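You operate a simulated robot arm through the tools that you are given. There is no shell and no other tool.

You run a simulated robot arm. Do the job below in one go: nothing can be reset, and whatever is moved stays where it is left.

Task
Open the serving flap: raise it, swing its bracket out, wipe off the stain, set the white napkins there.
Fine: use the purple scrubber and put it back on the side table. What is to be rubbed or washed off counts as gone when no trace of it is left.

It is judged by the outcome, as a careful person would: the job done as asked, and still so three seconds after it is handed in. It fails if anything else is knocked over, pushed out of place, dropped, spilled or broken. Flat cloth is picked up by pressing the open fingertips on it (5 to 10 N) and closing them slowly along it; thin cloth reads only 2 to 8 mm in the jaws.

Robot
A 6-joint arm with a two-finger gripper, fixed in place. Base frame: the origin is on the floor under the middle of its stand, x ahead of it, y to its left, z up. Readings come in m, rad, newtons and seconds.
It reaches about 1.417 m from its shoulder. Its first joint turns from -2.897 to 2.897 rad. Payload 3.43 kg.
Tool frame: the origin (TCP) lies between the finger pads and is the grasp point; the fingertips stand 0.02 m ahead of it; z points along the fingers, y is the line along which they close. The gripper opens to 0.19 m; its body begins 0.248 m behind the TCP.
Orientation is that of the tool frame in the base frame, as a unit quaternion [x, y, z, w]. With the fingers straight down and closing along the base's y, the tool's x points along the base's -x, its y along +y and its z along -z.

Tools
- The arm moves only by the tool step_arm. Its arguments are lists of equal length, an entry for each row: "turn": the turn, a rotation vector about the tool's x, y, z in units of 45 degrees (1.0 is 45 degrees), a list of three; "linear": the shift along the tool's x, y, z in units of 400 mm (1.0 is 400 mm), a list of three; "grip": the opening, from 0 (shut) to 1 (fully open). In form: {"turn": [[ax, ay, az], ...], "linear": [[x, y, z], ...], "grip": [grip, ...]}. A call has 1 to 20 rows; each row is the pose to reach, as a shift and turn from the pose commanded when the call began, along the tool's axes at that moment. A call with a number of a shift or a turn outside -1 to 1 is refused whole. A row lasts 0.2 s, in which the tool goes at most 0.05 m and 0.15 rad; a call with a longer step from one row to the next is refused whole, and so is a gripper value outside its range. A pose out of reach is approached as far as the arm can. The call stops where the force on the tool passes 60 N (or 10 N more than at its start, if that is more) or the arm is blocked; 0.2 s more then pass. Each finger travels about 0.153 m/s and halts on what it meets, pressing with about 29 N; the grip force reading is that of the motor and also rises with nothing between the fingers. The clock runs only during rows and for 0.2 s after the last one: add rows that repeat a pose to give the fingers time. The reply holds the time, the measured pose of the TCP, the force on the tool along the base axes, the opening and the grip force, in the units named above and with some noise, with the torque about the TCP (base axes, N m) and any sound that the robot's microphone picked up, and new pictures: "pictures" is both (left out), scene, wrist or none.
- Cameras (640 x 400 px; columns grow to the right, rows downward): "scene" is fixed at [0.2214, 0.4988, 1.515]; the picture's right is [-0.66, -0.76, 0.00], its down [-0.39, 0.34, -0.86] and it looks along [0.65, -0.56, -0.52] (base axes); focal length 324 px, centre (320, 200). "wrist" rides on the gripper at [0.07, -0.008, -0.288] in the tool frame; the picture's right is [0.12, 0.99, 0.00], its down [-0.96, 0.12, -0.25] and it looks along [-0.24, 0.03, 0.97] (tool axes); focal length 261 px, centre (320, 200).
- lift_body(by): moves the trunk up (or, below 0, down) by that many m; the arm rides with it, the base frame stays. It gives what a move gives, with no picture.
- locate(camera, pixels): for up to 12 pixels [column, row] of the newest picture of that camera ("zoom" is the newest enlarged one), the place [x, y, z] in the base frame of the surface seen there, good to about 0.002 m. The clock stands still meanwhile.
- zoom(camera, box): a new picture of the part [left, top, right, bottom] of that camera's present view, enlarged. The clock stands still meanwhile.
- job_done(): hands the job in; it is judged then, once.

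Open the gripper and draw the arm clear of the work before you hand the job in, unless the task says otherwise.

The tools are called after ">>>" by a JSON object that holds its "method" and its "body". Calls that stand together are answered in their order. step_arm: Moves the arm, as the interface text tells. Its arguments: {"type":"object","properties":{"turn":{"type":"array","items":{"type":"array","items":{"type":"number"}}},"linear":{"type":"array","items":{"type":"array","items":{"type":"number"}}},"grip":{"type":"array","items":{"type":"number"}},"pictures":{"type":"string","enum":["both","scene","wrist","none"]}},"required":["turn","linear","grip"]} The other tools are called the same way: lift_body (by) moves the trunk up or down; locate (camera, pixels) gives the place of the surface under pixels of a picture; zoom (camera, box) takes an enlarged picture of a part of a camera's view; job_done () hands the job in.

At the start:

```text
time: 0.0
ee_pos: [0.6652, -0.3199, 1.1896]
tcp_rot: [-0.001, 1.0, 0.0, 0.0]
contact_force: [0.2, -0.2, 0.1]
moment: [0.03, 0.02, 0.01]
gripper_width: 0.19
gripper_force: 0.0
trunk travel left (down, up): [-0.375, 0.065]
```

scene: 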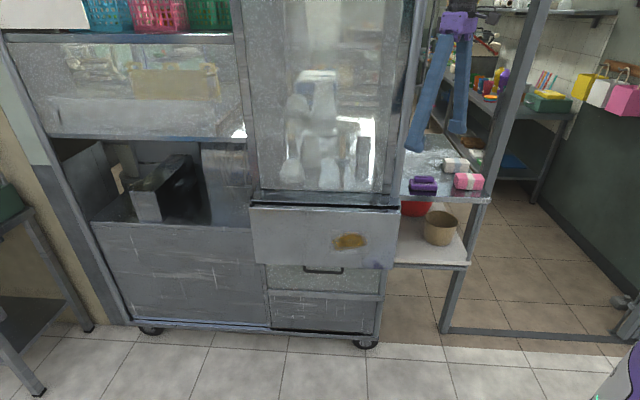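
wrist: 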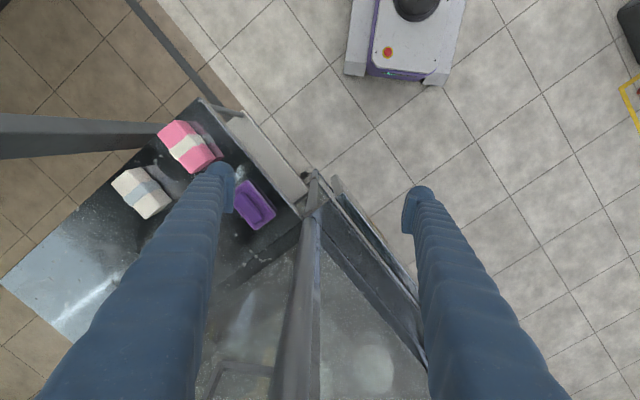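

The scene shows the hanging flap around (325, 237) with a brown stain near (350, 241), and the side table at right with purple scrubber (423, 185), pink pack (468, 181), white pack (456, 165). I'll zoom in for detail first.

>>> {"method": "zoom", "body": {"camera": "scene", "box": [230, 170, 410, 290]}}

>>> {"method": "zoom", "body": {"camera": "scene", "box": [380, 130, 500, 210]}}

>>> {"method": "zoom", "body": {"camera": "wrist", "box": [80, 80, 440, 320]}}

```text
3.33 times, centred on (320, 230) of scene
```

zoom: 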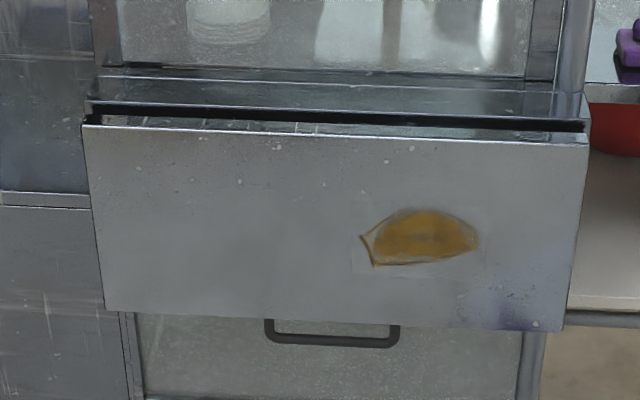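

```text
5.00 times, centred on (440, 170) of scene
```

zoom: 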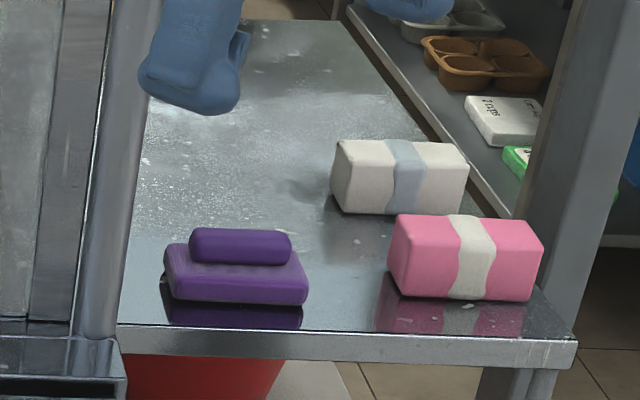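

```text
1.67 times, centred on (260, 200) of wrist
```

zoom: 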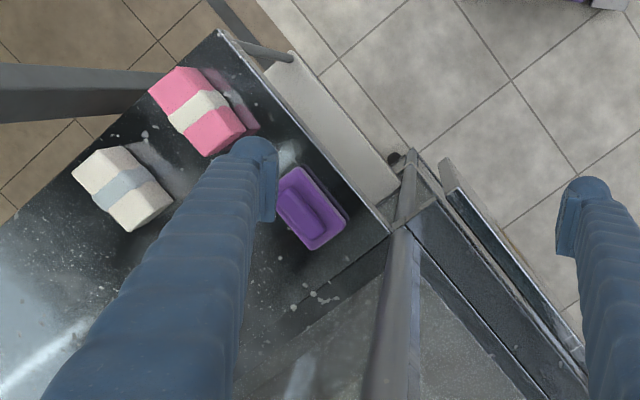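

I'll locate the flap corners, stain, and the items on the side table.

>>> {"method": "locate", "body": {"camera": "scene", "pixels": [[250, 209], [399, 214.5], [257, 262], [391, 267], [325, 212], [325, 263], [350, 241], [338, 241], [362, 242], [352, 233], [342, 248], [325, 235]]}}

>>> {"method": "locate", "body": {"camera": "scene", "pixels": [[252, 204], [398, 207], [325, 205], [325, 200], [262, 196], [392, 198], [394, 194], [410, 192], [480, 198], [440, 150], [480, 204], [405, 160]]}}

>>> {"method": "locate", "body": {"camera": "wrist", "pixels": [[252, 205], [237, 182], [262, 228], [275, 212], [239, 203], [185, 146], [140, 192], [205, 100], [300, 215], [330, 178], [420, 290], [338, 185]]}}

```text
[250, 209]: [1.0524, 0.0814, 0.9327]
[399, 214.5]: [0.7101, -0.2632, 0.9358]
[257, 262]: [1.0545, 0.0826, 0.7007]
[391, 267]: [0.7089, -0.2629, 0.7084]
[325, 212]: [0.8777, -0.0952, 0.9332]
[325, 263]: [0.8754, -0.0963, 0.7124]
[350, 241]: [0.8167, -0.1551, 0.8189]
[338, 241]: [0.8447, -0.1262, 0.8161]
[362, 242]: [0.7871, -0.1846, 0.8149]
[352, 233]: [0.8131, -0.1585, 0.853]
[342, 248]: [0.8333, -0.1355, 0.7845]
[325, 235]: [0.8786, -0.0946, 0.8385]
```

```text
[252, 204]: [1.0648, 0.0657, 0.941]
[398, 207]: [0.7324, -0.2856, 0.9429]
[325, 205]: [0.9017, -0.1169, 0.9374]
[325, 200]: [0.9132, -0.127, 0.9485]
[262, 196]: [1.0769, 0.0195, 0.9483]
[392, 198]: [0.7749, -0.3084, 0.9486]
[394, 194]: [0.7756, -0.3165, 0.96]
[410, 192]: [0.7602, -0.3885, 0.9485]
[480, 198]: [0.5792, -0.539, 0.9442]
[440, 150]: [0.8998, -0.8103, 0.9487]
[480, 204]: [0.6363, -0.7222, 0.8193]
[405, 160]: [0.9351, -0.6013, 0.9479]
```

```text
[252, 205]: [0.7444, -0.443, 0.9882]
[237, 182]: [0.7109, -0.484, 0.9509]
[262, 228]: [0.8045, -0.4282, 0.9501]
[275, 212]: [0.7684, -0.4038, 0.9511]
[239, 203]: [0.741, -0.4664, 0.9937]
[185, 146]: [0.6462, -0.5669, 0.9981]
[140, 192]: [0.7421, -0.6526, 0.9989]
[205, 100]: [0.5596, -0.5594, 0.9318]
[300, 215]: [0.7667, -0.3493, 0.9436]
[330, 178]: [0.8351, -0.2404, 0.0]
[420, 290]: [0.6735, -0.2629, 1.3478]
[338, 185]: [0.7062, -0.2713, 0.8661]
```

Flap hangs in a vertical plane running from about (1.05, 0.08) to (0.71, -0.26), z 0.70–0.935, outward normal about (-0.71, 0.71). I'll look closer at the dark U-shape below the flap (323, 268) and the flap ends to find the bracket.

>>> {"method": "zoom", "body": {"camera": "scene", "box": [275, 240, 371, 300]}}

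>>> {"method": "zoom", "body": {"camera": "scene", "box": [350, 190, 430, 240]}}

>>> {"method": "zoom", "body": {"camera": "scene", "box": [230, 190, 310, 240]}}

>>> {"method": "zoom", "body": {"camera": "wrist", "box": [270, 150, 430, 250]}}

>>> {"method": "locate", "body": {"camera": "scene", "pixels": [[304, 270], [323, 272.5], [342, 268], [323, 282], [300, 290], [370, 290], [385, 285], [262, 275], [200, 250], [375, 280], [303, 266], [200, 290]]}}

```text
6.67 times, centred on (323, 270) of scene
```

zoom: 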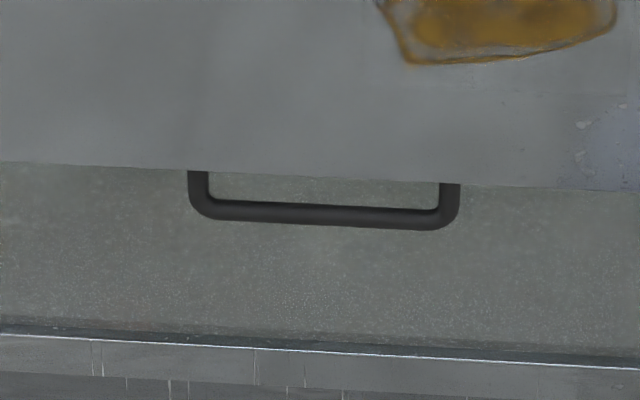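

```text
8.00 times, centred on (390, 215) of scene
```

zoom: 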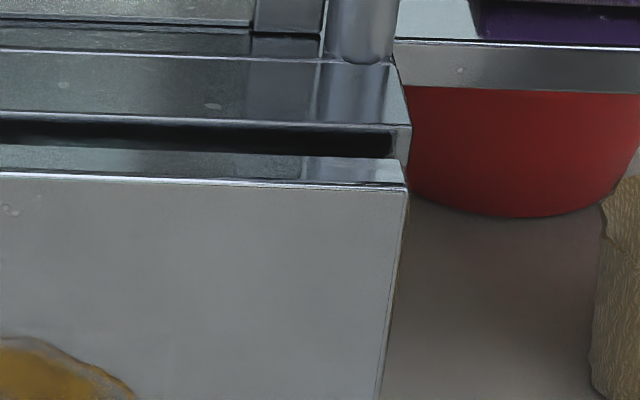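

```text
8.00 times, centred on (270, 215) of scene
```

zoom: 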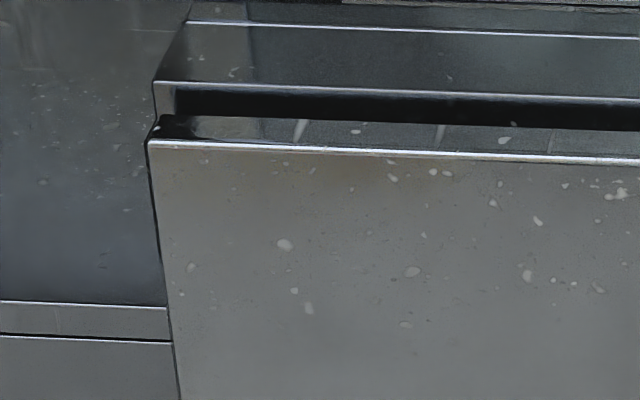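

```text
4.00 times, centred on (350, 200) of wrist
```

zoom: 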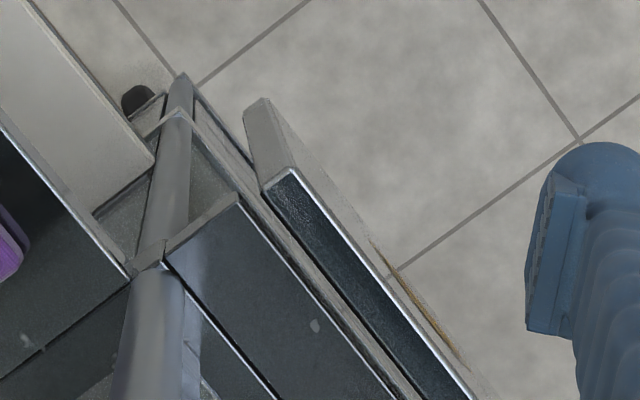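

```text
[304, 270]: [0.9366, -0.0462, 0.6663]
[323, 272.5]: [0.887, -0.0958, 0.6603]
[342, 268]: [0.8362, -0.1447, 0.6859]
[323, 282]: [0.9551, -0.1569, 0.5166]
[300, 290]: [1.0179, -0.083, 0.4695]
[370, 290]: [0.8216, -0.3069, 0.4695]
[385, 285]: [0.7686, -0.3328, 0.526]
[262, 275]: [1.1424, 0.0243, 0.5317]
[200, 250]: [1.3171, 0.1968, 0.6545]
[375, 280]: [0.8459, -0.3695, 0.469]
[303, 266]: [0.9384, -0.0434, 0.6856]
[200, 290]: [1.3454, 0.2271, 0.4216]
```

The dark U at (323, 268) is a handle on the flap's bottom edge (bar at z≈0.66, lying in the flap's plane). Before planning a grasp I'll measure the fingers in the wrist view.

>>> {"method": "zoom", "body": {"camera": "wrist", "box": [360, 170, 520, 270]}}

>>> {"method": "locate", "body": {"camera": "wrist", "pixels": [[405, 215], [405, 230], [412, 205], [420, 190], [432, 195], [415, 225], [425, 230], [440, 230], [412, 232], [407, 205], [436, 205], [404, 222]]}}

>>> {"method": "zoom", "body": {"camera": "scene", "box": [380, 0, 500, 160]}}

```text
4.00 times, centred on (440, 220) of wrist
```

zoom: 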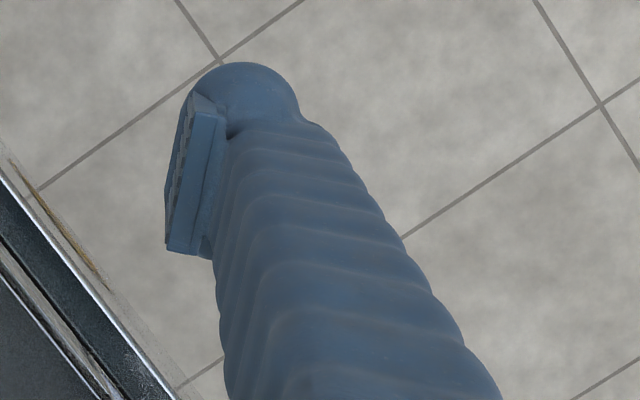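

```text
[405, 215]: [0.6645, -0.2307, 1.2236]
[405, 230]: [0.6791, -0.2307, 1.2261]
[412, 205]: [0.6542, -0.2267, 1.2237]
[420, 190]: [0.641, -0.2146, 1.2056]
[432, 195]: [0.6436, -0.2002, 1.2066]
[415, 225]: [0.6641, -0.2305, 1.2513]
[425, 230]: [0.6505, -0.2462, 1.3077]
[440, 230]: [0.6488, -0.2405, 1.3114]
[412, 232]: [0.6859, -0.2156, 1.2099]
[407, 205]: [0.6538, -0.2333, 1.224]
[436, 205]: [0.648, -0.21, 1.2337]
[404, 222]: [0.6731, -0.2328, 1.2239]
```

```text
2.50 times, centred on (440, 80) of scene
```

zoom: 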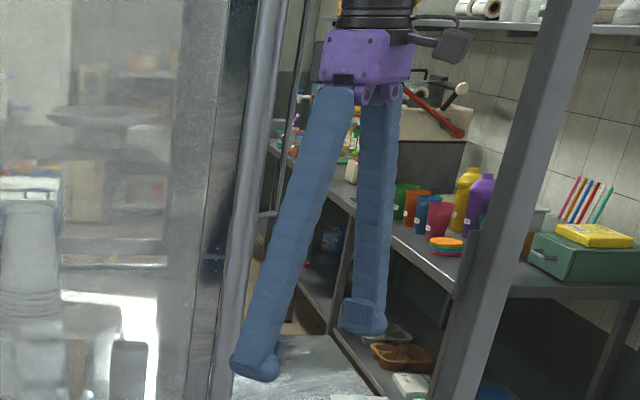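

Fingertips are about 35 mm thick and 45 mm wide, too big to pass through the handle loop, so I'll scoop the flap up from below with the fingers. First I back away from the corner post toward the robot, yawing 45° to face the flap.

>>> {"method": "step_arm", "body": {"turn": [[0, 0, 0], [0, 0, 0], [0, 0, 0.1], [0, 0, 0.2], [0, 0, 0.35], [0, 0, 0.5], [0, 0, 0.65], [0, 0, 0.8], [0, 0, 0.9], [0, 0, 1.0], [0, 0, 1.0]], "linear": [[0.08, 0.03, 0], [0.18, 0.08, 0], [0.27, 0.15, 0], [0.35, 0.24, 0], [0.42, 0.33, 0], [0.48, 0.43, 0], [0.53, 0.53, 0], [0.57, 0.64, 0], [0.6, 0.75, 0], [0.625, 0.85, 0], [0.625, 0.875, 0]], "grip": [0.9, 0.8, 0.7, 0.6, 0.5, 0.4, 0.3, 0.2, 0.1, 0.0, 0.0], "pictures": "both"}}

```text
time: 2.4
ee_pos: [0.412, 0.0328, 1.1899]
tcp_rot: [0.383, 0.924, 0.0, 0.0]
contact_force: [0.3, -0.5, -0.6]
moment: [-0.05, 0.04, 0.0]
gripper_width: 0.0
gripper_force: 28.6
trunk travel left (down, up): [-0.375, 0.065]
```

scene: 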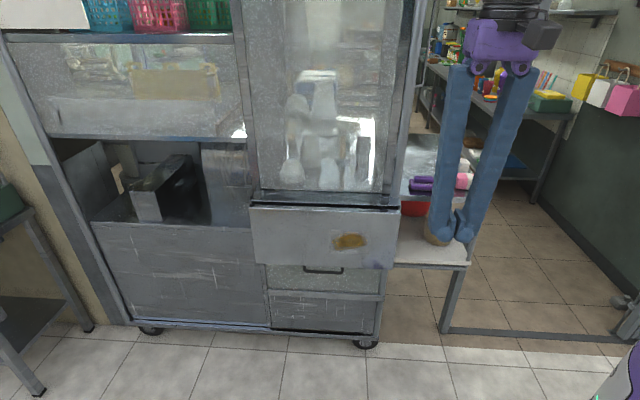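
wrist: 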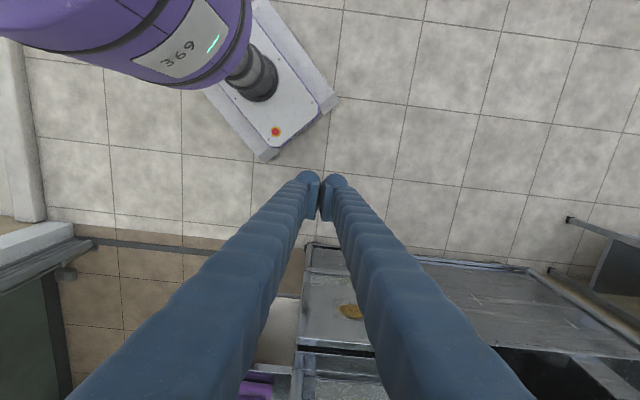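

Clear of the furniture, gripper shut and facing the flap direction. Next I pitch the tool 45° toward horizontal while moving forward a bit.

>>> {"method": "step_arm", "body": {"turn": [[0, -0.12, 0], [0, -0.25, 0], [0, -0.37, 0], [0, -0.5, 0], [0, -0.62, 0], [0, -0.75, 0], [0, -0.87, 0], [0, -1.0, 0], [0, -1.0, 0]], "linear": [[-0.04, 0.04, 0], [-0.08, 0.08, 0], [-0.13, 0.13, 0], [-0.17, 0.17, 0], [-0.22, 0.22, 0], [-0.26, 0.26, 0], [-0.31, 0.31, 0], [-0.35, 0.35, 0], [-0.35, 0.35, 0]], "grip": [0, 0, 0, 0, 0, 0, 0, 0, 0], "pictures": "scene"}}

>>> {"method": "lift_body", "body": {"by": -0.3}}

```text
time: 4.4
ee_pos: [0.6104, 0.0315, 1.1909]
tcp_rot: [0.353, 0.853, -0.147, 0.354]
contact_force: [0.0, -0.1, 0.4]
moment: [-0.04, -0.02, 0.0]
gripper_width: 0.0002
gripper_force: 28.9
trunk travel left (down, up): [-0.375, 0.065]
```

scene: 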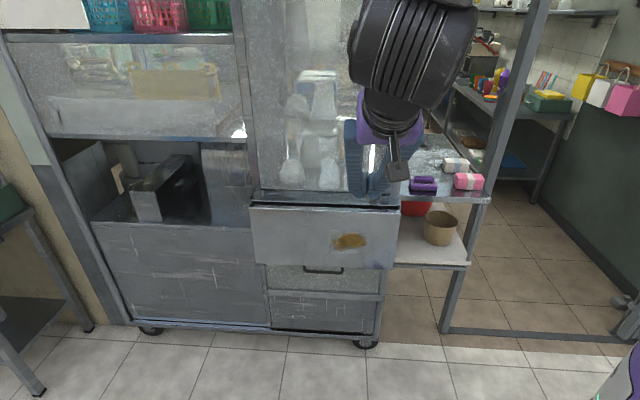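

```text
time: 7.4
ee_pos: [0.61, 0.0311, 0.8908]
tcp_rot: [0.354, 0.853, -0.147, 0.354]
contact_force: [-1.0, -0.3, 0.0]
moment: [-0.03, 0.02, -0.04]
gripper_width: 0.0
gripper_force: 28.7
trunk travel left (down, up): [-0.075, 0.365]
```

Trunk is down; TCP at z 0.89 pointing 45° down. I pitch the remaining 45° to horizontal while lowering to about (0.75, 0.03, 0.62), in front of and just below the handle bar.

>>> {"method": "step_arm", "body": {"turn": [[0, -0.1, 0], [0, -0.2, 0], [0, -0.3, 0], [0, -0.4, 0], [0, -0.5, 0], [0, -0.6, 0], [0, -0.7, 0], [0, -0.8, 0], [0, -0.9, 0], [0, -1.0, 0], [0, -1.0, 0]], "linear": [[0.03, 0.025, 0.065], [0.06, 0.05, 0.13], [0.09, 0.075, 0.195], [0.12, 0.1, 0.26], [0.15, 0.125, 0.325], [0.18, 0.15, 0.39], [0.21, 0.175, 0.455], [0.24, 0.2, 0.52], [0.27, 0.225, 0.585], [0.302, 0.2475, 0.652], [0.302, 0.2475, 0.652]], "grip": [0, 0, 0, 0, 0, 0, 0, 0, 0, 0, 0], "pictures": "both"}}

```text
time: 9.8
ee_pos: [0.8204, 0.0914, 0.6131]
tcp_rot: [0.27, 0.652, -0.303, 0.64]
contact_force: [-0.3, -0.7, 0.9]
moment: [-0.03, -0.07, -0.03]
gripper_width: 0.0
gripper_force: 28.8
out of reach, approached as far as the arm can: row 2, 3, 4, 5, 6, 7, 8, 9, 10, 11
trunk travel left (down, up): [-0.075, 0.365]
```

scene: 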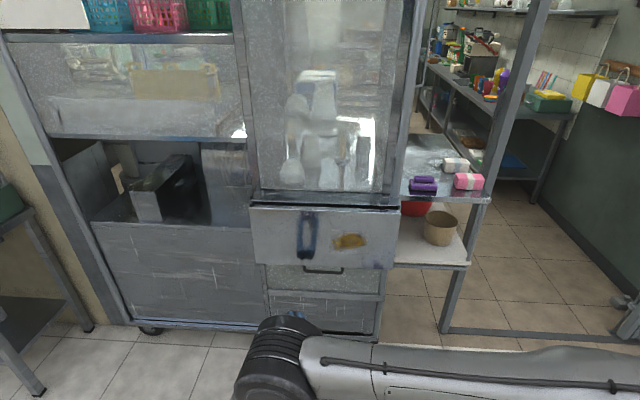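
wrist: 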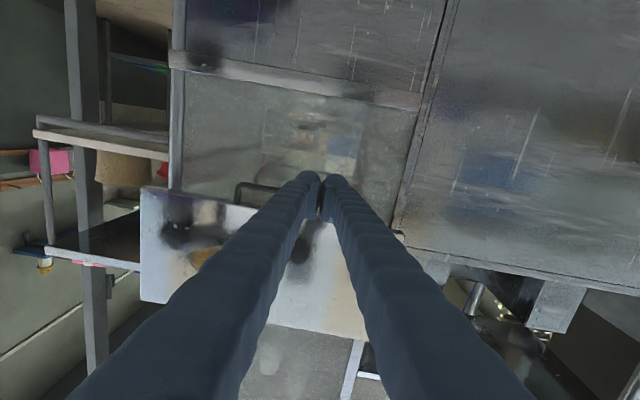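

The arm couldn't fold that close at this trunk height: TCP ended at (0.820, 0.091, 0.613), fingers horizontal but 9 cm left of the target. I'll raise the trunk 0.2 m so the arm has more room to reach down.

>>> {"method": "lift_body", "body": {"by": 0.2}}

>>> {"method": "step_arm", "body": {"turn": [[0, 0, 0]], "linear": [[0, 0, 0]], "grip": [0], "pictures": "scene"}}

```text
time: 12.0
ee_pos: [0.8208, 0.0915, 0.8123]
tcp_rot: [0.269, 0.653, -0.302, 0.64]
contact_force: [0.7, -0.2, 0.8]
moment: [-0.01, 0.01, 0.0]
gripper_width: 0.0001
gripper_force: 29.1
trunk travel left (down, up): [-0.275, 0.165]
```

```text
time: 12.4
ee_pos: [0.8215, 0.0909, 0.8135]
tcp_rot: [0.271, 0.652, -0.304, 0.64]
contact_force: [0.4, 0.2, -0.2]
moment: [0.01, 0.01, 0.01]
gripper_width: 0.0
gripper_force: 29.1
trunk travel left (down, up): [-0.275, 0.165]
```

scene: 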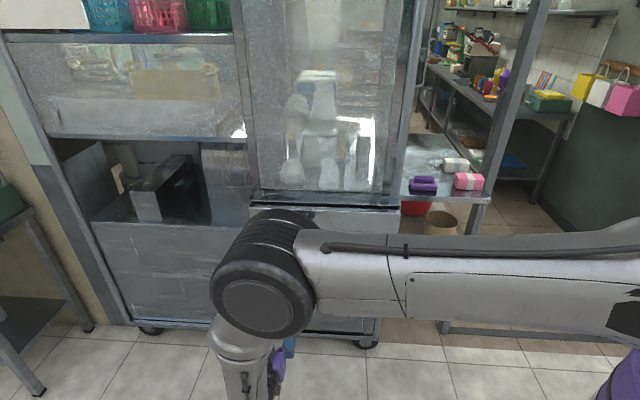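

The arm held its actual pose, so I can command from here. I move down and to the right so the fingers sit in front of the handle centre, at about (0.76, 0.03, 0.62).

>>> {"method": "step_arm", "body": {"turn": [[-0.01, 0, 0], [-0.02, 0, 0], [-0.03, 0, 0], [-0.04, 0, 0], [-0.05, 0, 0], [-0.067, 0, 0], [-0.067, 0, 0]], "linear": [[0.08, -0.03, 0], [0.16, -0.06, 0], [0.24, -0.095, 0], [0.32, -0.125, 0.01], [0.41, -0.16, 0.01], [0.4925, -0.1925, 0.014], [0.4925, -0.1925, 0.014]], "grip": [0, 0, 0, 0, 0, 0, 0], "pictures": "both"}}

```text
time: 14.0
ee_pos: [0.7836, 0.0456, 0.6023]
tcp_rot: [0.252, 0.657, -0.298, 0.645]
contact_force: [-0.1, 0.3, 0.2]
moment: [0.0, 0.01, -0.01]
gripper_width: 0.0001
gripper_force: 28.6
out of reach, approached as far as the arm can: row 1, 2, 3, 4, 5, 6, 7
trunk travel left (down, up): [-0.275, 0.165]
```

scene: 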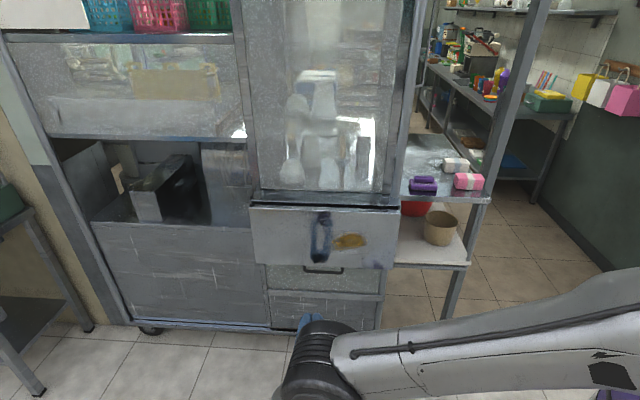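
wrist: 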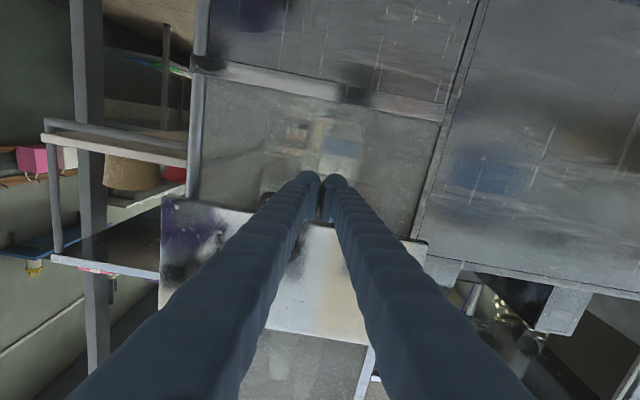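

Fingers are now horizontal at t-position in front of the handle (TCP (0.784, 0.046, 0.602)), about 5 cm below the bar level. I slide forward 0.2 m under the handle bar, straightening the small roll and checking forces.

>>> {"method": "step_arm", "body": {"turn": [[0, 0, 0.01], [0, 0, 0.03], [-0.01, 0, 0.05], [-0.015, 0, 0.065], [-0.02, 0, 0.08], [-0.02, 0, 0.084], [-0.02, 0, 0.084], [-0.02, 0, 0.084]], "linear": [[0, -0.01, 0.07], [0, -0.02, 0.15], [0, -0.035, 0.23], [0, -0.05, 0.31], [0, -0.06, 0.39], [0, -0.07, 0.46], [0, -0.07, 0.5], [0, -0.07, 0.5]], "grip": [0, 0, 0, 0, 0, 0, 0, 0], "pictures": "both"}}

```text
time: 15.8
ee_pos: [0.9118, -0.111, 0.601]
tcp_rot: [0.269, 0.653, -0.264, 0.658]
contact_force: [-0.2, -0.1, 0.1]
moment: [0.01, 0.02, -0.01]
gripper_width: 0.0
gripper_force: 29.3
out of reach, approached as far as the arm can: row 1, 2, 3, 4, 5, 6, 7, 8
trunk travel left (down, up): [-0.275, 0.165]
```

scene: 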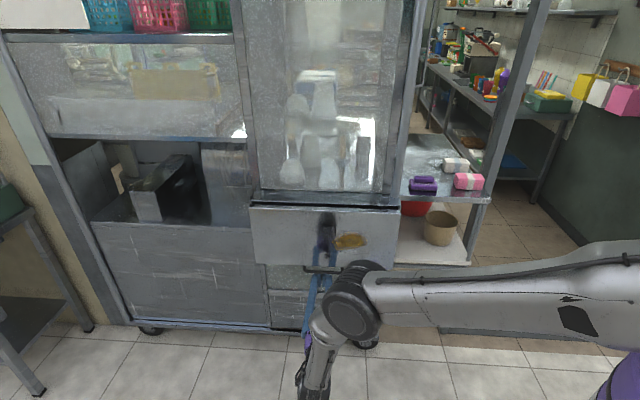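
wrist: 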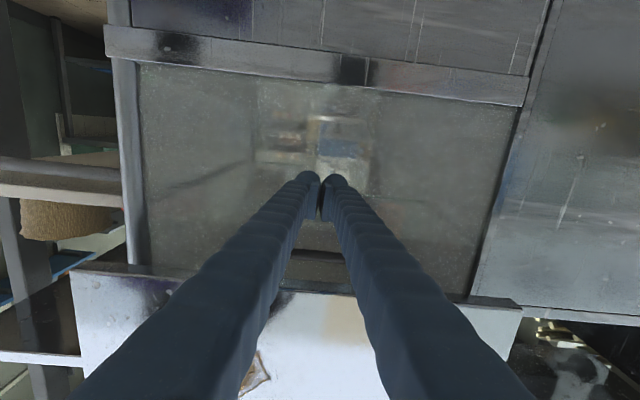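

TCP is now at (0.912, -0.111, 0.601): fingertips about 5 cm below and behind the bar, no contact. I pitch the fingertips up ~28° behind the bar while rising 4 cm.

>>> {"method": "step_arm", "body": {"turn": [[0, -0.12, 0], [0, -0.24, 0], [0, -0.36, 0], [0, -0.48, 0], [0, -0.6, 0], [0, -0.62, 0], [0, -0.62, 0]], "linear": [[-0.01, 0, 0], [-0.025, 0, 0], [-0.04, 0, 0], [-0.06, 0, 0], [-0.08, 0, 0], [-0.095, 0, 0], [-0.1, 0, 0]], "grip": [0, 0, 0, 0, 0, 0, 0], "pictures": "both"}}

```text
time: 16.5
ee_pos: [0.8954, -0.1138, 0.6391]
tcp_rot: [0.235, 0.597, -0.281, 0.713]
contact_force: [5.0, 7.8, -34.5]
moment: [-0.61, -0.67, -0.06]
gripper_width: 0.0001
gripper_force: 34.7
out of reach, approached as far as the arm can: row 1, 2, 3
trunk travel left (down, up): [-0.275, 0.165]
stopped in row 3: the force on the tool passed its limit at 81 N (the readings are from after the stop); the commanded pose is now the measured one
```

scene: 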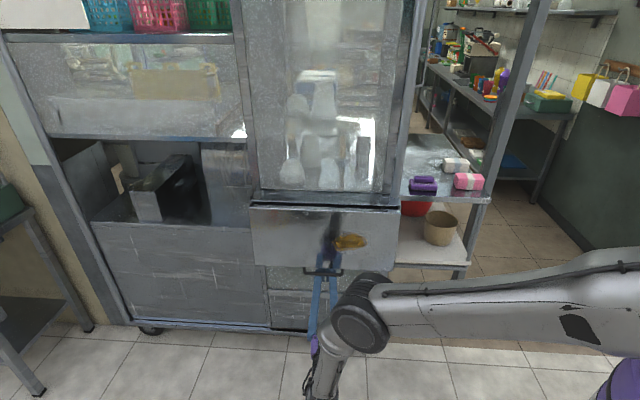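
wrist: 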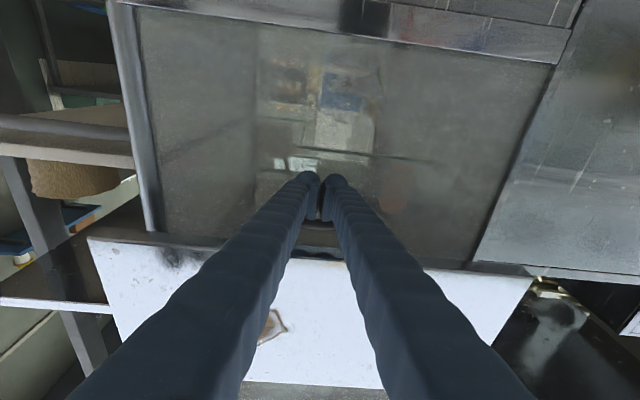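

The fingers met the bar from below (-34 N in z) with ~10° tip-up tilt at TCP (0.895, -0.114, 0.639). Now I pull outward along the flap's normal with a little more tilt and see if the bar follows.

>>> {"method": "step_arm", "body": {"turn": [[0, -0.05, 0], [0, -0.1, 0], [0, -0.16, 0], [0, -0.22, 0], [0, -0.25, 0]], "linear": [[-0.0, 0, -0.03], [-0.007, 0.002, -0.06], [-0.013, 0.003, -0.09], [-0.02, 0.004, -0.12], [-0.026, 0.005, -0.1475]], "grip": [0, 0, 0, 0, 0], "pictures": "both"}}

```text
time: 16.9
ee_pos: [0.8855, -0.1092, 0.6416]
tcp_rot: [0.232, 0.595, -0.288, 0.714]
contact_force: [1.6, 6.4, -31.3]
moment: [-0.57, -0.67, 0.0]
gripper_width: 0.0
gripper_force: 34.3
out of reach, approached as far as the arm can: row 1
trunk travel left (down, up): [-0.275, 0.165]
stopped in row 1: the force on the tool passed its limit at 69 N (the readings are from after the stop); the commanded pose is now the measured one
```

scene: 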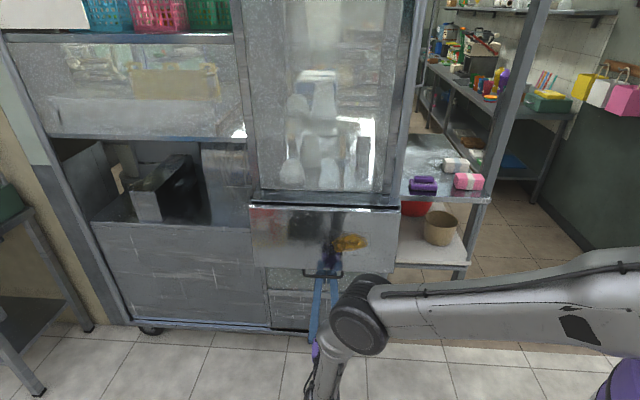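
wrist: 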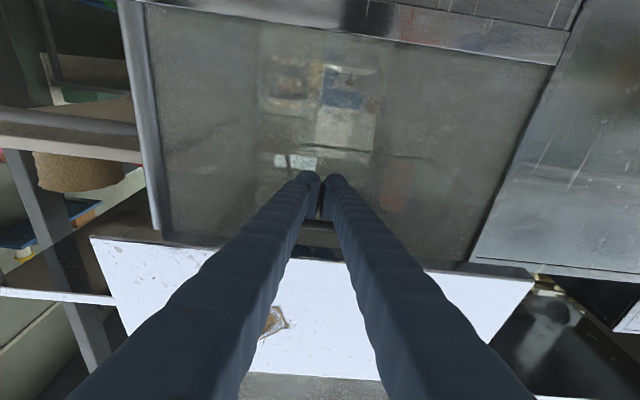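

The reading peaked at 69 N after about 1 cm. I check whether the flap's lower edge and bar moved outward.

>>> {"method": "locate", "body": {"camera": "scene", "pixels": [[270, 262], [300, 263], [380, 265], [390, 230], [260, 215], [310, 274], [340, 274], [325, 275]]}}

>>> {"method": "zoom", "body": {"camera": "scene", "box": [275, 230, 371, 290]}}

```text
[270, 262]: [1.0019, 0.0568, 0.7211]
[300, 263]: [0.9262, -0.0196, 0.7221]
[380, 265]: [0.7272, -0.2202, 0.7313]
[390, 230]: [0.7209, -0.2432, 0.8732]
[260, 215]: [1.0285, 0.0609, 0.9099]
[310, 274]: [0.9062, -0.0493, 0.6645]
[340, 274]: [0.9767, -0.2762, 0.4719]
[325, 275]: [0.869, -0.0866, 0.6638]
```

```text
6.67 times, centred on (323, 260) of scene
```

zoom: 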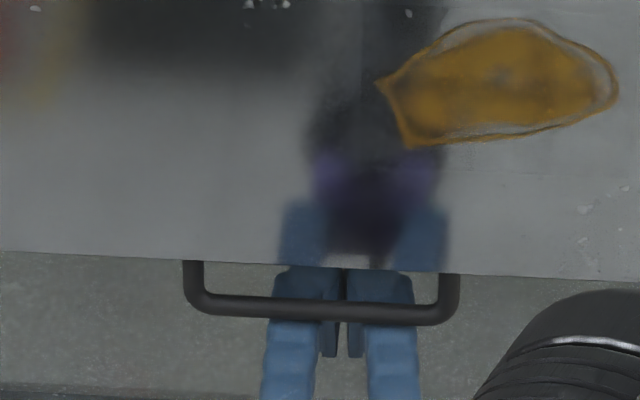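

The flap has followed: its lower edge is ~2 cm further out (n≈-0.67). I'll locate some points on the arm to understand what limits the tilt.

>>> {"method": "locate", "body": {"camera": "scene", "pixels": [[360, 325], [370, 283], [330, 360], [315, 350], [312, 385], [420, 310], [500, 300], [600, 290], [630, 370], [345, 345], [322, 395], [580, 322]]}}

>>> {"method": "zoom", "body": {"camera": "scene", "box": [280, 260, 440, 400]}}

```text
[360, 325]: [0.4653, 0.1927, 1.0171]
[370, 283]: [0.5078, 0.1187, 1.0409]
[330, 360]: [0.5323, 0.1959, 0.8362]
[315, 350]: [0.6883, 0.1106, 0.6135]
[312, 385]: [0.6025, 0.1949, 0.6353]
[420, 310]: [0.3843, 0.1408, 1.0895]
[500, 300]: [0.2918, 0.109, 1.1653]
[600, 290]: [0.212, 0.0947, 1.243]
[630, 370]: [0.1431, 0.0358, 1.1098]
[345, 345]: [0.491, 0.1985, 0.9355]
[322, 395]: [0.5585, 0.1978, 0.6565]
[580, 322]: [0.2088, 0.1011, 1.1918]
```

```text
2.86 times, centred on (360, 330) of scene
```

zoom: 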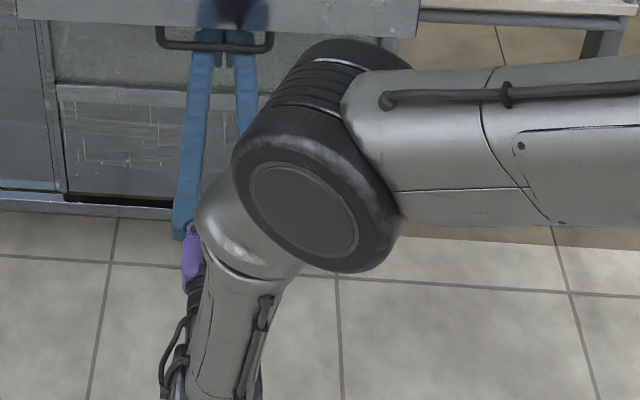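

The forearm is nearly vertical so tilt is limited by the wrist; friction is enough since the bar is following. I continue pulling along the bar's arc (outward with slight rise) to about 28° of flap opening.

>>> {"method": "step_arm", "body": {"turn": [[0, 0, 0], [0, 0, 0], [0, 0, 0], [0, 0, 0], [0, 0, 0], [0, 0, 0]], "linear": [[-0.008, 0.001, -0.044], [-0.025, 0.002, -0.088], [-0.045, 0.003, -0.1305], [-0.068, 0.005, -0.172], [-0.093, 0.006, -0.2115], [-0.121, 0.007, -0.2495]], "grip": [0, 0, 0, 0, 0, 0], "pictures": "both"}}

```text
time: 18.3
ee_pos: [0.8399, -0.0189, 0.6554]
tcp_rot: [0.231, 0.588, -0.297, 0.716]
contact_force: [1.2, -0.5, -1.3]
moment: [0.02, 0.02, 0.03]
gripper_width: 0.0
gripper_force: 34.4
out of reach, approached as far as the arm can: row 1, 2, 3, 4, 5, 6
trunk travel left (down, up): [-0.275, 0.165]
```

scene: 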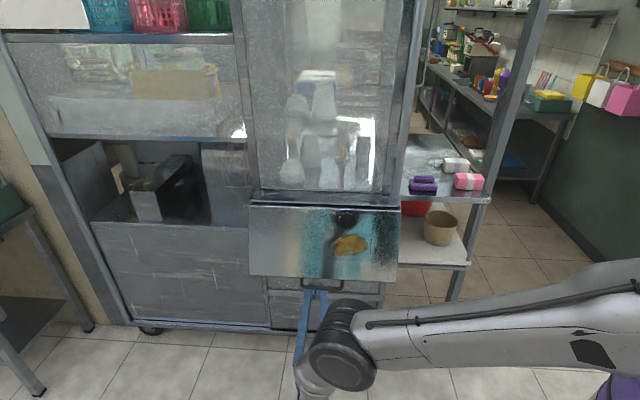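
wrist: 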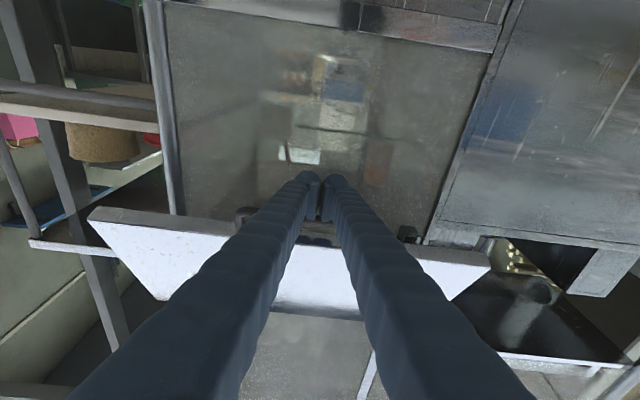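

Flap has swung out visibly, and contact force is near zero now. I check whether the flap is resting on the fingers or holding itself by friction.

>>> {"method": "locate", "body": {"camera": "scene", "pixels": [[270, 274], [300, 276], [385, 278], [390, 230], [260, 215], [304, 285], [338, 284], [325, 288], [255, 274], [250, 208], [398, 213], [393, 279]]}}

>>> {"method": "zoom", "body": {"camera": "scene", "box": [275, 230, 371, 290]}}

>>> {"method": "zoom", "body": {"camera": "wrist", "box": [160, 100, 480, 300]}}

```text
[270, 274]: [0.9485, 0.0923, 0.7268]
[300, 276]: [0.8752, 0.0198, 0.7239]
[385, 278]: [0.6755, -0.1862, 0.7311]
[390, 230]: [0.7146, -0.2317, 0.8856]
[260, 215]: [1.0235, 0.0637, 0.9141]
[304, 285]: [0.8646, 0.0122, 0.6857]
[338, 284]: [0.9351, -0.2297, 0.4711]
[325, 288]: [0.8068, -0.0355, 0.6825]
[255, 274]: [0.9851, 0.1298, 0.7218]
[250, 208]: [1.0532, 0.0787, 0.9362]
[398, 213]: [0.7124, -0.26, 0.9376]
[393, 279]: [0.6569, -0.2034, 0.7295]
```

```text
6.67 times, centred on (323, 260) of scene
```

zoom: 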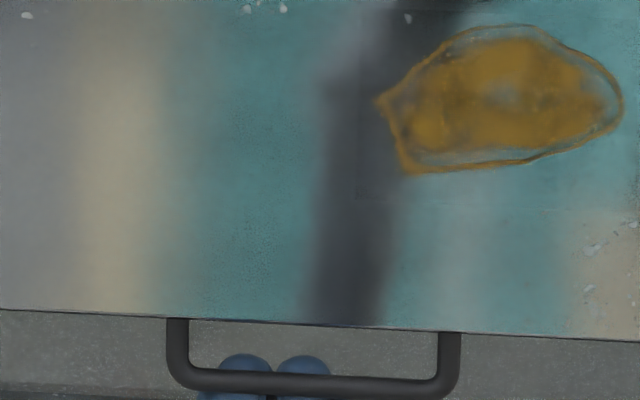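

```text
2.00 times, centred on (320, 200) of wrist
```

zoom: 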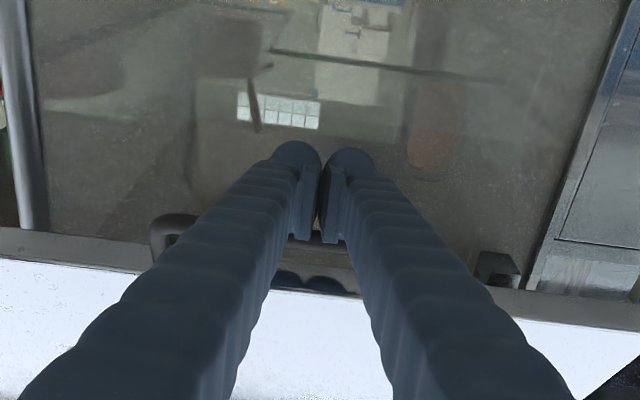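

Bar is at about n≈-0.60, z≈0.683, only ~3 cm from the fingertips. I lower 8 mm to see whether the flap holds itself, then push the fingers 4 cm deeper under it.

>>> {"method": "step_arm", "body": {"turn": [[0, 0, 0], [0, 0, 0], [0, 0, 0]], "linear": [[0.01, 0, -0.002], [0.02, 0, -0.004], [0.02, 0, -0.004]], "grip": [0, 0, 0], "pictures": "scene"}}

>>> {"method": "locate", "body": {"camera": "scene", "pixels": [[300, 276], [304, 285], [325, 288], [385, 276]]}}

```text
time: 19.1
ee_pos: [0.8422, -0.0175, 0.6504]
tcp_rot: [0.232, 0.59, -0.292, 0.716]
contact_force: [0.7, -1.3, -1.9]
moment: [0.06, 0.0, 0.03]
gripper_width: 0.0
gripper_force: 33.9
out of reach, approached as far as the arm can: row 1, 2, 3
trunk travel left (down, up): [-0.275, 0.165]
```

scene: 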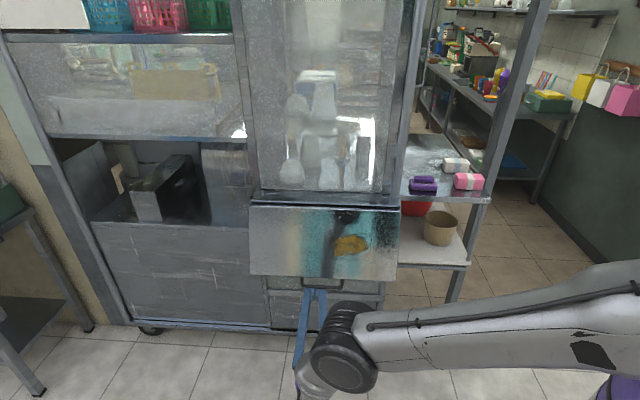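

```text
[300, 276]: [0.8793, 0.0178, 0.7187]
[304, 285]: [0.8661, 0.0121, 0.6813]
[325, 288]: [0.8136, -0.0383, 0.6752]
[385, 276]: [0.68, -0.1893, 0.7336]
```

The flap settled with the fingers, so it rests on them by gravity (only ~2 N). I keep following the bar's arc outward and upward to about 45°.

>>> {"method": "step_arm", "body": {"turn": [[0, 0, 0], [0, 0, 0], [0, 0, 0], [0, 0, 0], [0, 0, 0], [0, 0, 0]], "linear": [[-0.031, 0.001, -0.045], [-0.068, 0.002, -0.092], [-0.11, 0.003, -0.135], [-0.155, 0.004, -0.174], [-0.203, 0.004, -0.2095], [-0.203, 0.004, -0.2095]], "grip": [0, 0, 0, 0, 0, 0], "pictures": "both"}}

```text
time: 20.5
ee_pos: [0.8051, 0.0737, 0.6962]
tcp_rot: [0.232, 0.587, -0.3, 0.715]
contact_force: [0.4, 0.0, 0.0]
moment: [-0.03, -0.03, -0.01]
gripper_width: 0.0001
gripper_force: 34.4
out of reach, approached as far as the arm can: row 1, 2, 3, 4, 5, 6
trunk travel left (down, up): [-0.275, 0.165]
```

scene: 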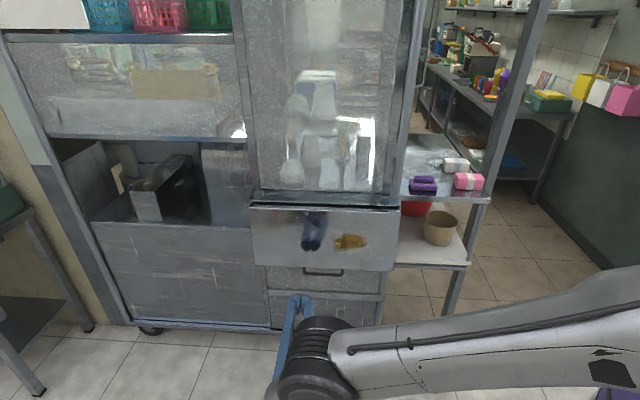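
wrist: 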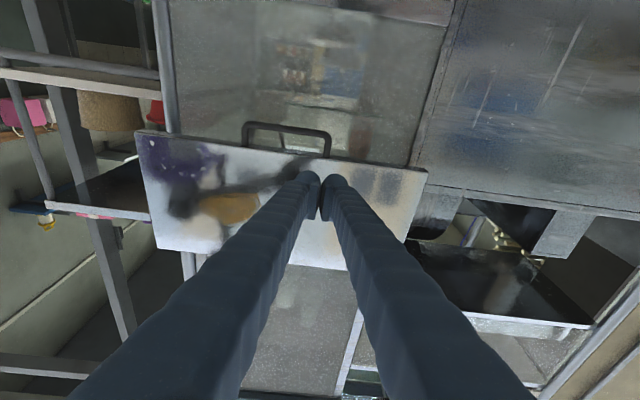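

The flap slipped off the tips and hung back because the arm lagged in height near its reach limit. I'll raise the trunk to its top so the arm works less folded, then retry with the fingers deeper.

>>> {"method": "lift_body", "body": {"by": 0.16}}

>>> {"method": "zoom", "body": {"camera": "scene", "box": [275, 230, 371, 290]}}

```text
time: 22.3
ee_pos: [0.8048, 0.0739, 0.8554]
tcp_rot: [0.232, 0.588, -0.3, 0.715]
contact_force: [-0.3, -0.2, 0.0]
moment: [-0.03, -0.03, -0.01]
gripper_width: 0.0
gripper_force: 34.0
trunk travel left (down, up): [-0.435, 0.005]
```

```text
6.67 times, centred on (323, 260) of scene
```

zoom: 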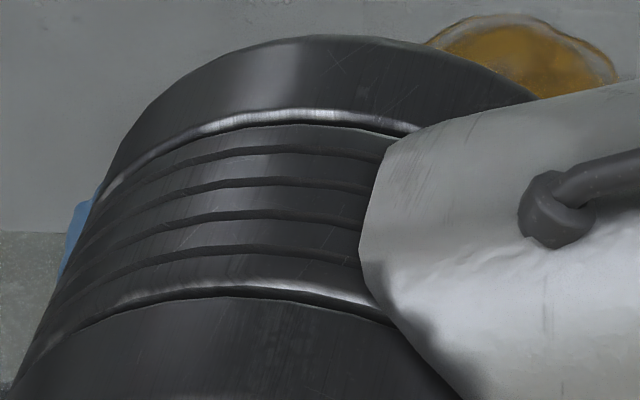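

Trunk is up. I move the tool down in front of the flap to about (0.783, 0.007, 0.60), below the bar level, keeping the ~11° tip-up tilt.

>>> {"method": "step_arm", "body": {"turn": [[0, 0, 0], [0, 0, 0], [0, 0, 0], [0, 0, 0], [0, 0, 0], [0, 0, 0], [0, 0, 0], [0, 0, 0]], "linear": [[0.09, -0.02, -0.007], [0.18, -0.04, -0.015], [0.27, -0.06, -0.022], [0.36, -0.08, -0.03], [0.45, -0.1, -0.037], [0.54, -0.12, -0.045], [0.644, -0.144, -0.052], [0.644, -0.144, -0.052]], "grip": [0, 0, 0, 0, 0, 0, 0, 0], "pictures": "both"}}

```text
time: 24.1
ee_pos: [0.7901, 0.0506, 0.8077]
tcp_rot: [0.233, 0.59, -0.299, 0.713]
contact_force: [0.7, 0.5, -0.2]
moment: [0.01, 0.0, -0.03]
gripper_width: 0.0002
gripper_force: 34.3
out of reach, approached as far as the arm can: row 2, 3, 4, 5, 6, 7, 8
trunk travel left (down, up): [-0.435, 0.005]
```

scene: 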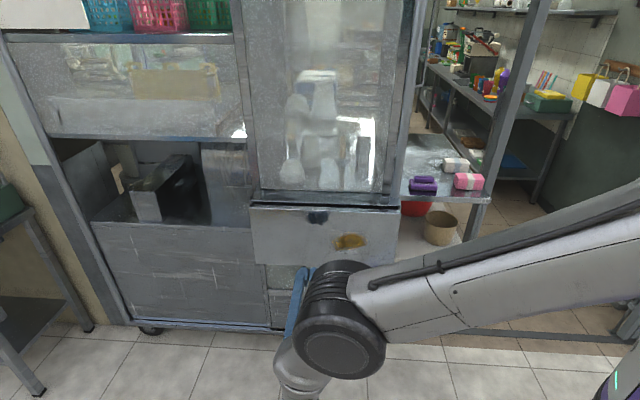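
wrist: 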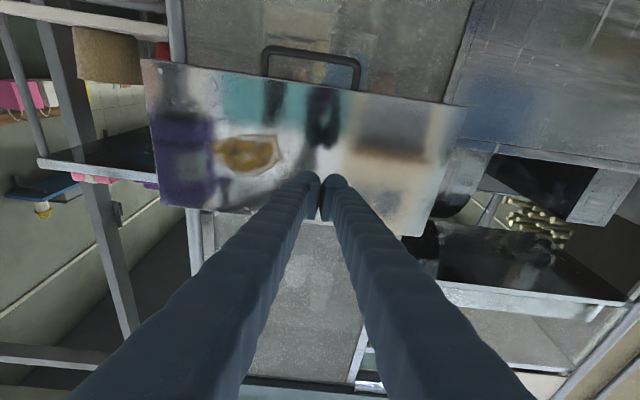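

With the trunk up the arm bottoms out at z≈0.81, so reach is limited both ways. I take the chance to measure the handle loop in the wrist view (bar near (310, 50)), to see if the bar can actually be gripped.

>>> {"method": "zoom", "body": {"camera": "wrist", "box": [240, 30, 400, 130]}}

>>> {"method": "locate", "body": {"camera": "wrist", "pixels": [[310, 49], [264, 50], [357, 62], [310, 78], [265, 72], [358, 90], [310, 83], [220, 75], [455, 105], [150, 65], [435, 228], [165, 200]]}}

```text
4.00 times, centred on (320, 80) of wrist
```

zoom: 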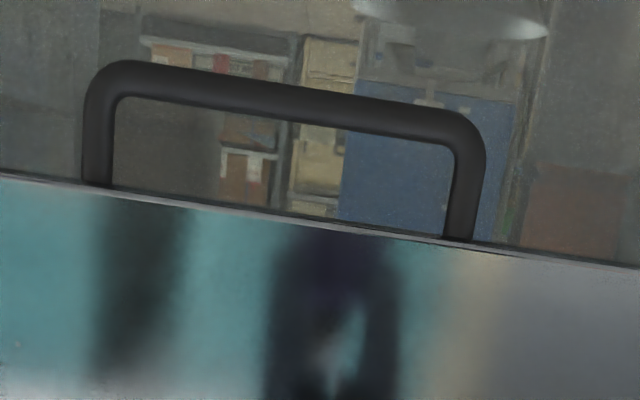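

```text
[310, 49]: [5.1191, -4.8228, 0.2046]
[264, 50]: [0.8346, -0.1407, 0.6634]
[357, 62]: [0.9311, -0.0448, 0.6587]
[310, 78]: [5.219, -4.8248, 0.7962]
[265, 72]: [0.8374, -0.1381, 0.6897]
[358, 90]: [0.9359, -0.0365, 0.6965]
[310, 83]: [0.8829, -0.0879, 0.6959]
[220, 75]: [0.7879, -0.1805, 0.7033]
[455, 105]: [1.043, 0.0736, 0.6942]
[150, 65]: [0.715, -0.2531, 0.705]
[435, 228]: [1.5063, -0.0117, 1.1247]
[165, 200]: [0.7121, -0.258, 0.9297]
```

Measured: the loop gap is ~35 mm (bar ~14 mm thick, 0.141 m wide), and a fingertip is ~31 mm thick from pad face to back, so one finger just fits in the loop. I'll roll the gripper 90° and pinch the bar between an upper and lower finger; first lower the trunk again and level the tool.

>>> {"method": "lift_body", "body": {"by": -0.16}}

>>> {"method": "step_arm", "body": {"turn": [[0, 0.1, 0], [0, 0.2, 0], [0, 0.26, 0], [0, 0.26, 0]], "linear": [[0, -0.02, -0.02], [0, -0.04, -0.04], [0, -0.06, -0.06], [0, -0.06, -0.06]], "grip": [0, 0, 0, 0], "pictures": "none"}}

>>> {"method": "step_arm", "body": {"turn": [[0, 0, 0.14], [0, 0, 0.28], [0, 0, 0.42], [0, 0, 0.56], [0, 0, 0.7], [0, 0, 0.85], [0, 0, 1.0], [0, 0, 1.0]], "linear": [[0, 0, 0], [0, 0, 0], [0, 0, 0], [0, 0, 0], [0, 0, 0], [0, 0, 0], [0, 0, 0], [0, 0, 0]], "grip": [0, 0, 0, 0, 0, 0, 0, 0], "pictures": "scene"}}

```text
time: 25.9
ee_pos: [0.7899, 0.0505, 0.647]
tcp_rot: [0.232, 0.591, -0.298, 0.713]
contact_force: [0.4, 0.0, -0.3]
moment: [0.03, -0.01, -0.01]
gripper_width: 0.0
gripper_force: 34.5
trunk travel left (down, up): [-0.275, 0.165]
```

```text
time: 26.9
ee_pos: [0.7895, 0.0758, 0.6222]
tcp_rot: [0.26, 0.657, -0.287, 0.647]
contact_force: [-0.7, 0.0, 1.0]
moment: [0.0, 0.03, 0.01]
gripper_width: 0.0001
gripper_force: 34.2
out of reach, approached as far as the arm can: row 1, 2, 3, 4
trunk travel left (down, up): [-0.275, 0.165]
```

```text
time: 28.7
ee_pos: [0.9691, 0.2093, 0.7378]
tcp_rot: [0.476, 0.515, -0.046, 0.711]
contact_force: [0.1, -0.9, 0.3]
moment: [-0.02, 0.02, 0.03]
gripper_width: 0.0
gripper_force: 34.1
out of reach, approached as far as the arm can: row 1, 2, 3, 4, 5, 6, 7, 8
trunk travel left (down, up): [-0.275, 0.165]
```

scene: 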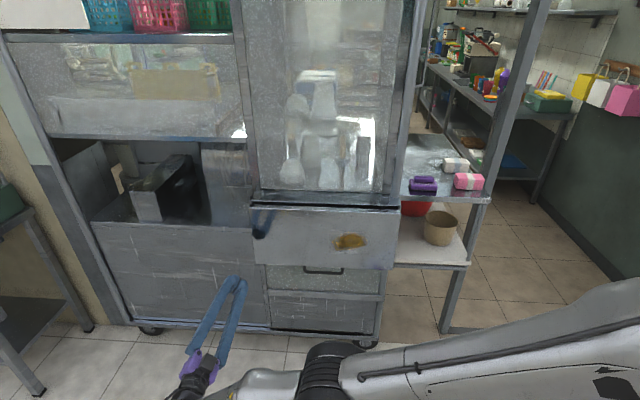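

Rolling that way drove the arm away (a wrist limit, likely the last joint). I roll the opposite way 45° and watch whether the "out of reach" message goes away.

>>> {"method": "step_arm", "body": {"turn": [[0, 0, -0.14], [0, 0, -0.28], [0, 0, -0.42], [0, 0, -0.56], [0, 0, -0.7], [0, 0, -0.85], [0, 0, -1.0], [0, 0, -1.0]], "linear": [[0, 0, 0], [0, 0, 0], [0, 0, 0], [0, 0, 0], [0, 0, 0], [0, 0, 0], [0, 0, 0], [0, 0, 0]], "grip": [0, 0, 0, 0, 0, 0, 0, 0], "pictures": "scene"}}

```text
time: 30.5
ee_pos: [0.9626, 0.2092, 0.7348]
tcp_rot: [0.244, 0.658, -0.316, 0.638]
contact_force: [0.1, 0.1, 0.3]
moment: [0.0, 0.01, 0.01]
gripper_width: 0.0
gripper_force: 34.9
trunk travel left (down, up): [-0.275, 0.165]
```

scene: 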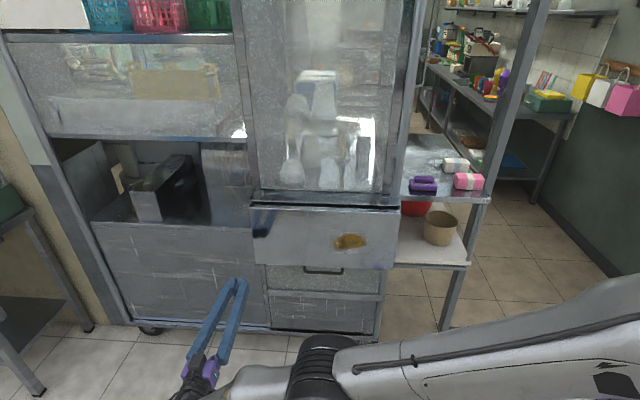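

Good — no reach warning now. I continue rolling the same way by another 90° in two calls.

>>> {"method": "step_arm", "body": {"turn": [[0, 0, -0.14], [0, 0, -0.28], [0, 0, -0.42], [0, 0, -0.56], [0, 0, -0.7], [0, 0, -0.85], [0, 0, -1.0], [0, 0, -1.0]], "linear": [[0, 0, 0], [0, 0, 0], [0, 0, 0], [0, 0, 0], [0, 0, 0], [0, 0, 0], [0, 0, 0], [0, 0, 0]], "grip": [0, 0, 0, 0, 0, 0, 0, 0], "pictures": "none"}}

>>> {"method": "step_arm", "body": {"turn": [[0, 0, -0.14], [0, 0, -0.28], [0, 0, -0.42], [0, 0, -0.56], [0, 0, -0.7], [0, 0, -0.85], [0, 0, -1.0], [0, 0, -1.0]], "linear": [[0, 0, 0], [0, 0, 0], [0, 0, 0], [0, 0, 0], [0, 0, 0], [0, 0, 0], [0, 0, 0], [0, 0, 0]], "grip": [0, 0, 0, 0, 0, 0, 0, 0], "pictures": "both"}}

```text
time: 32.3
ee_pos: [0.9625, 0.2075, 0.7365]
tcp_rot: [-0.027, 0.702, -0.535, 0.469]
contact_force: [-1.1, 0.1, 0.4]
moment: [0.01, -0.01, -0.01]
gripper_width: 0.0003
gripper_force: 34.1
trunk travel left (down, up): [-0.275, 0.165]
```

```text
time: 34.1
ee_pos: [0.9624, 0.2083, 0.7359]
tcp_rot: [0.293, -0.638, 0.674, -0.228]
contact_force: [-0.6, 0.9, 0.5]
moment: [0.03, 0.01, 0.01]
gripper_width: 0.0002
gripper_force: 34.6
trunk travel left (down, up): [-0.275, 0.165]
```

scene: 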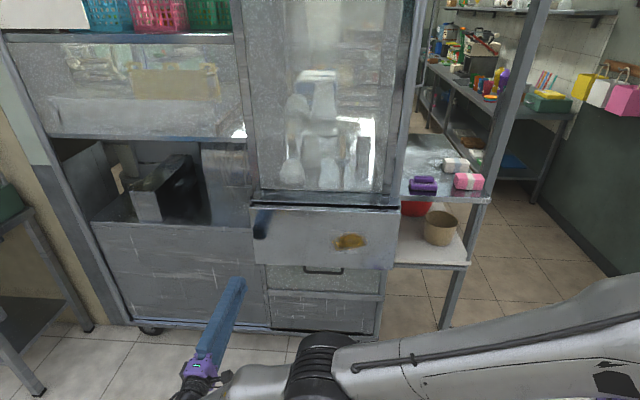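
wrist: 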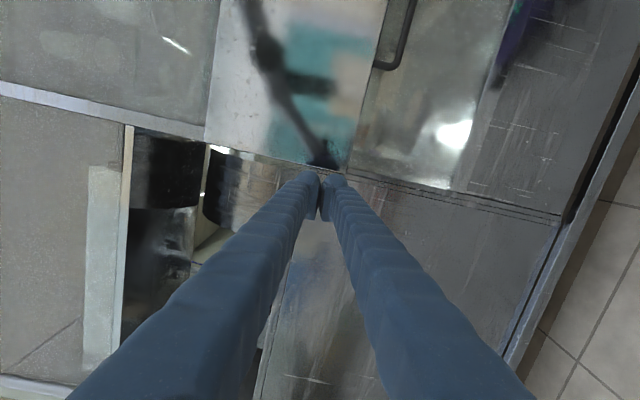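

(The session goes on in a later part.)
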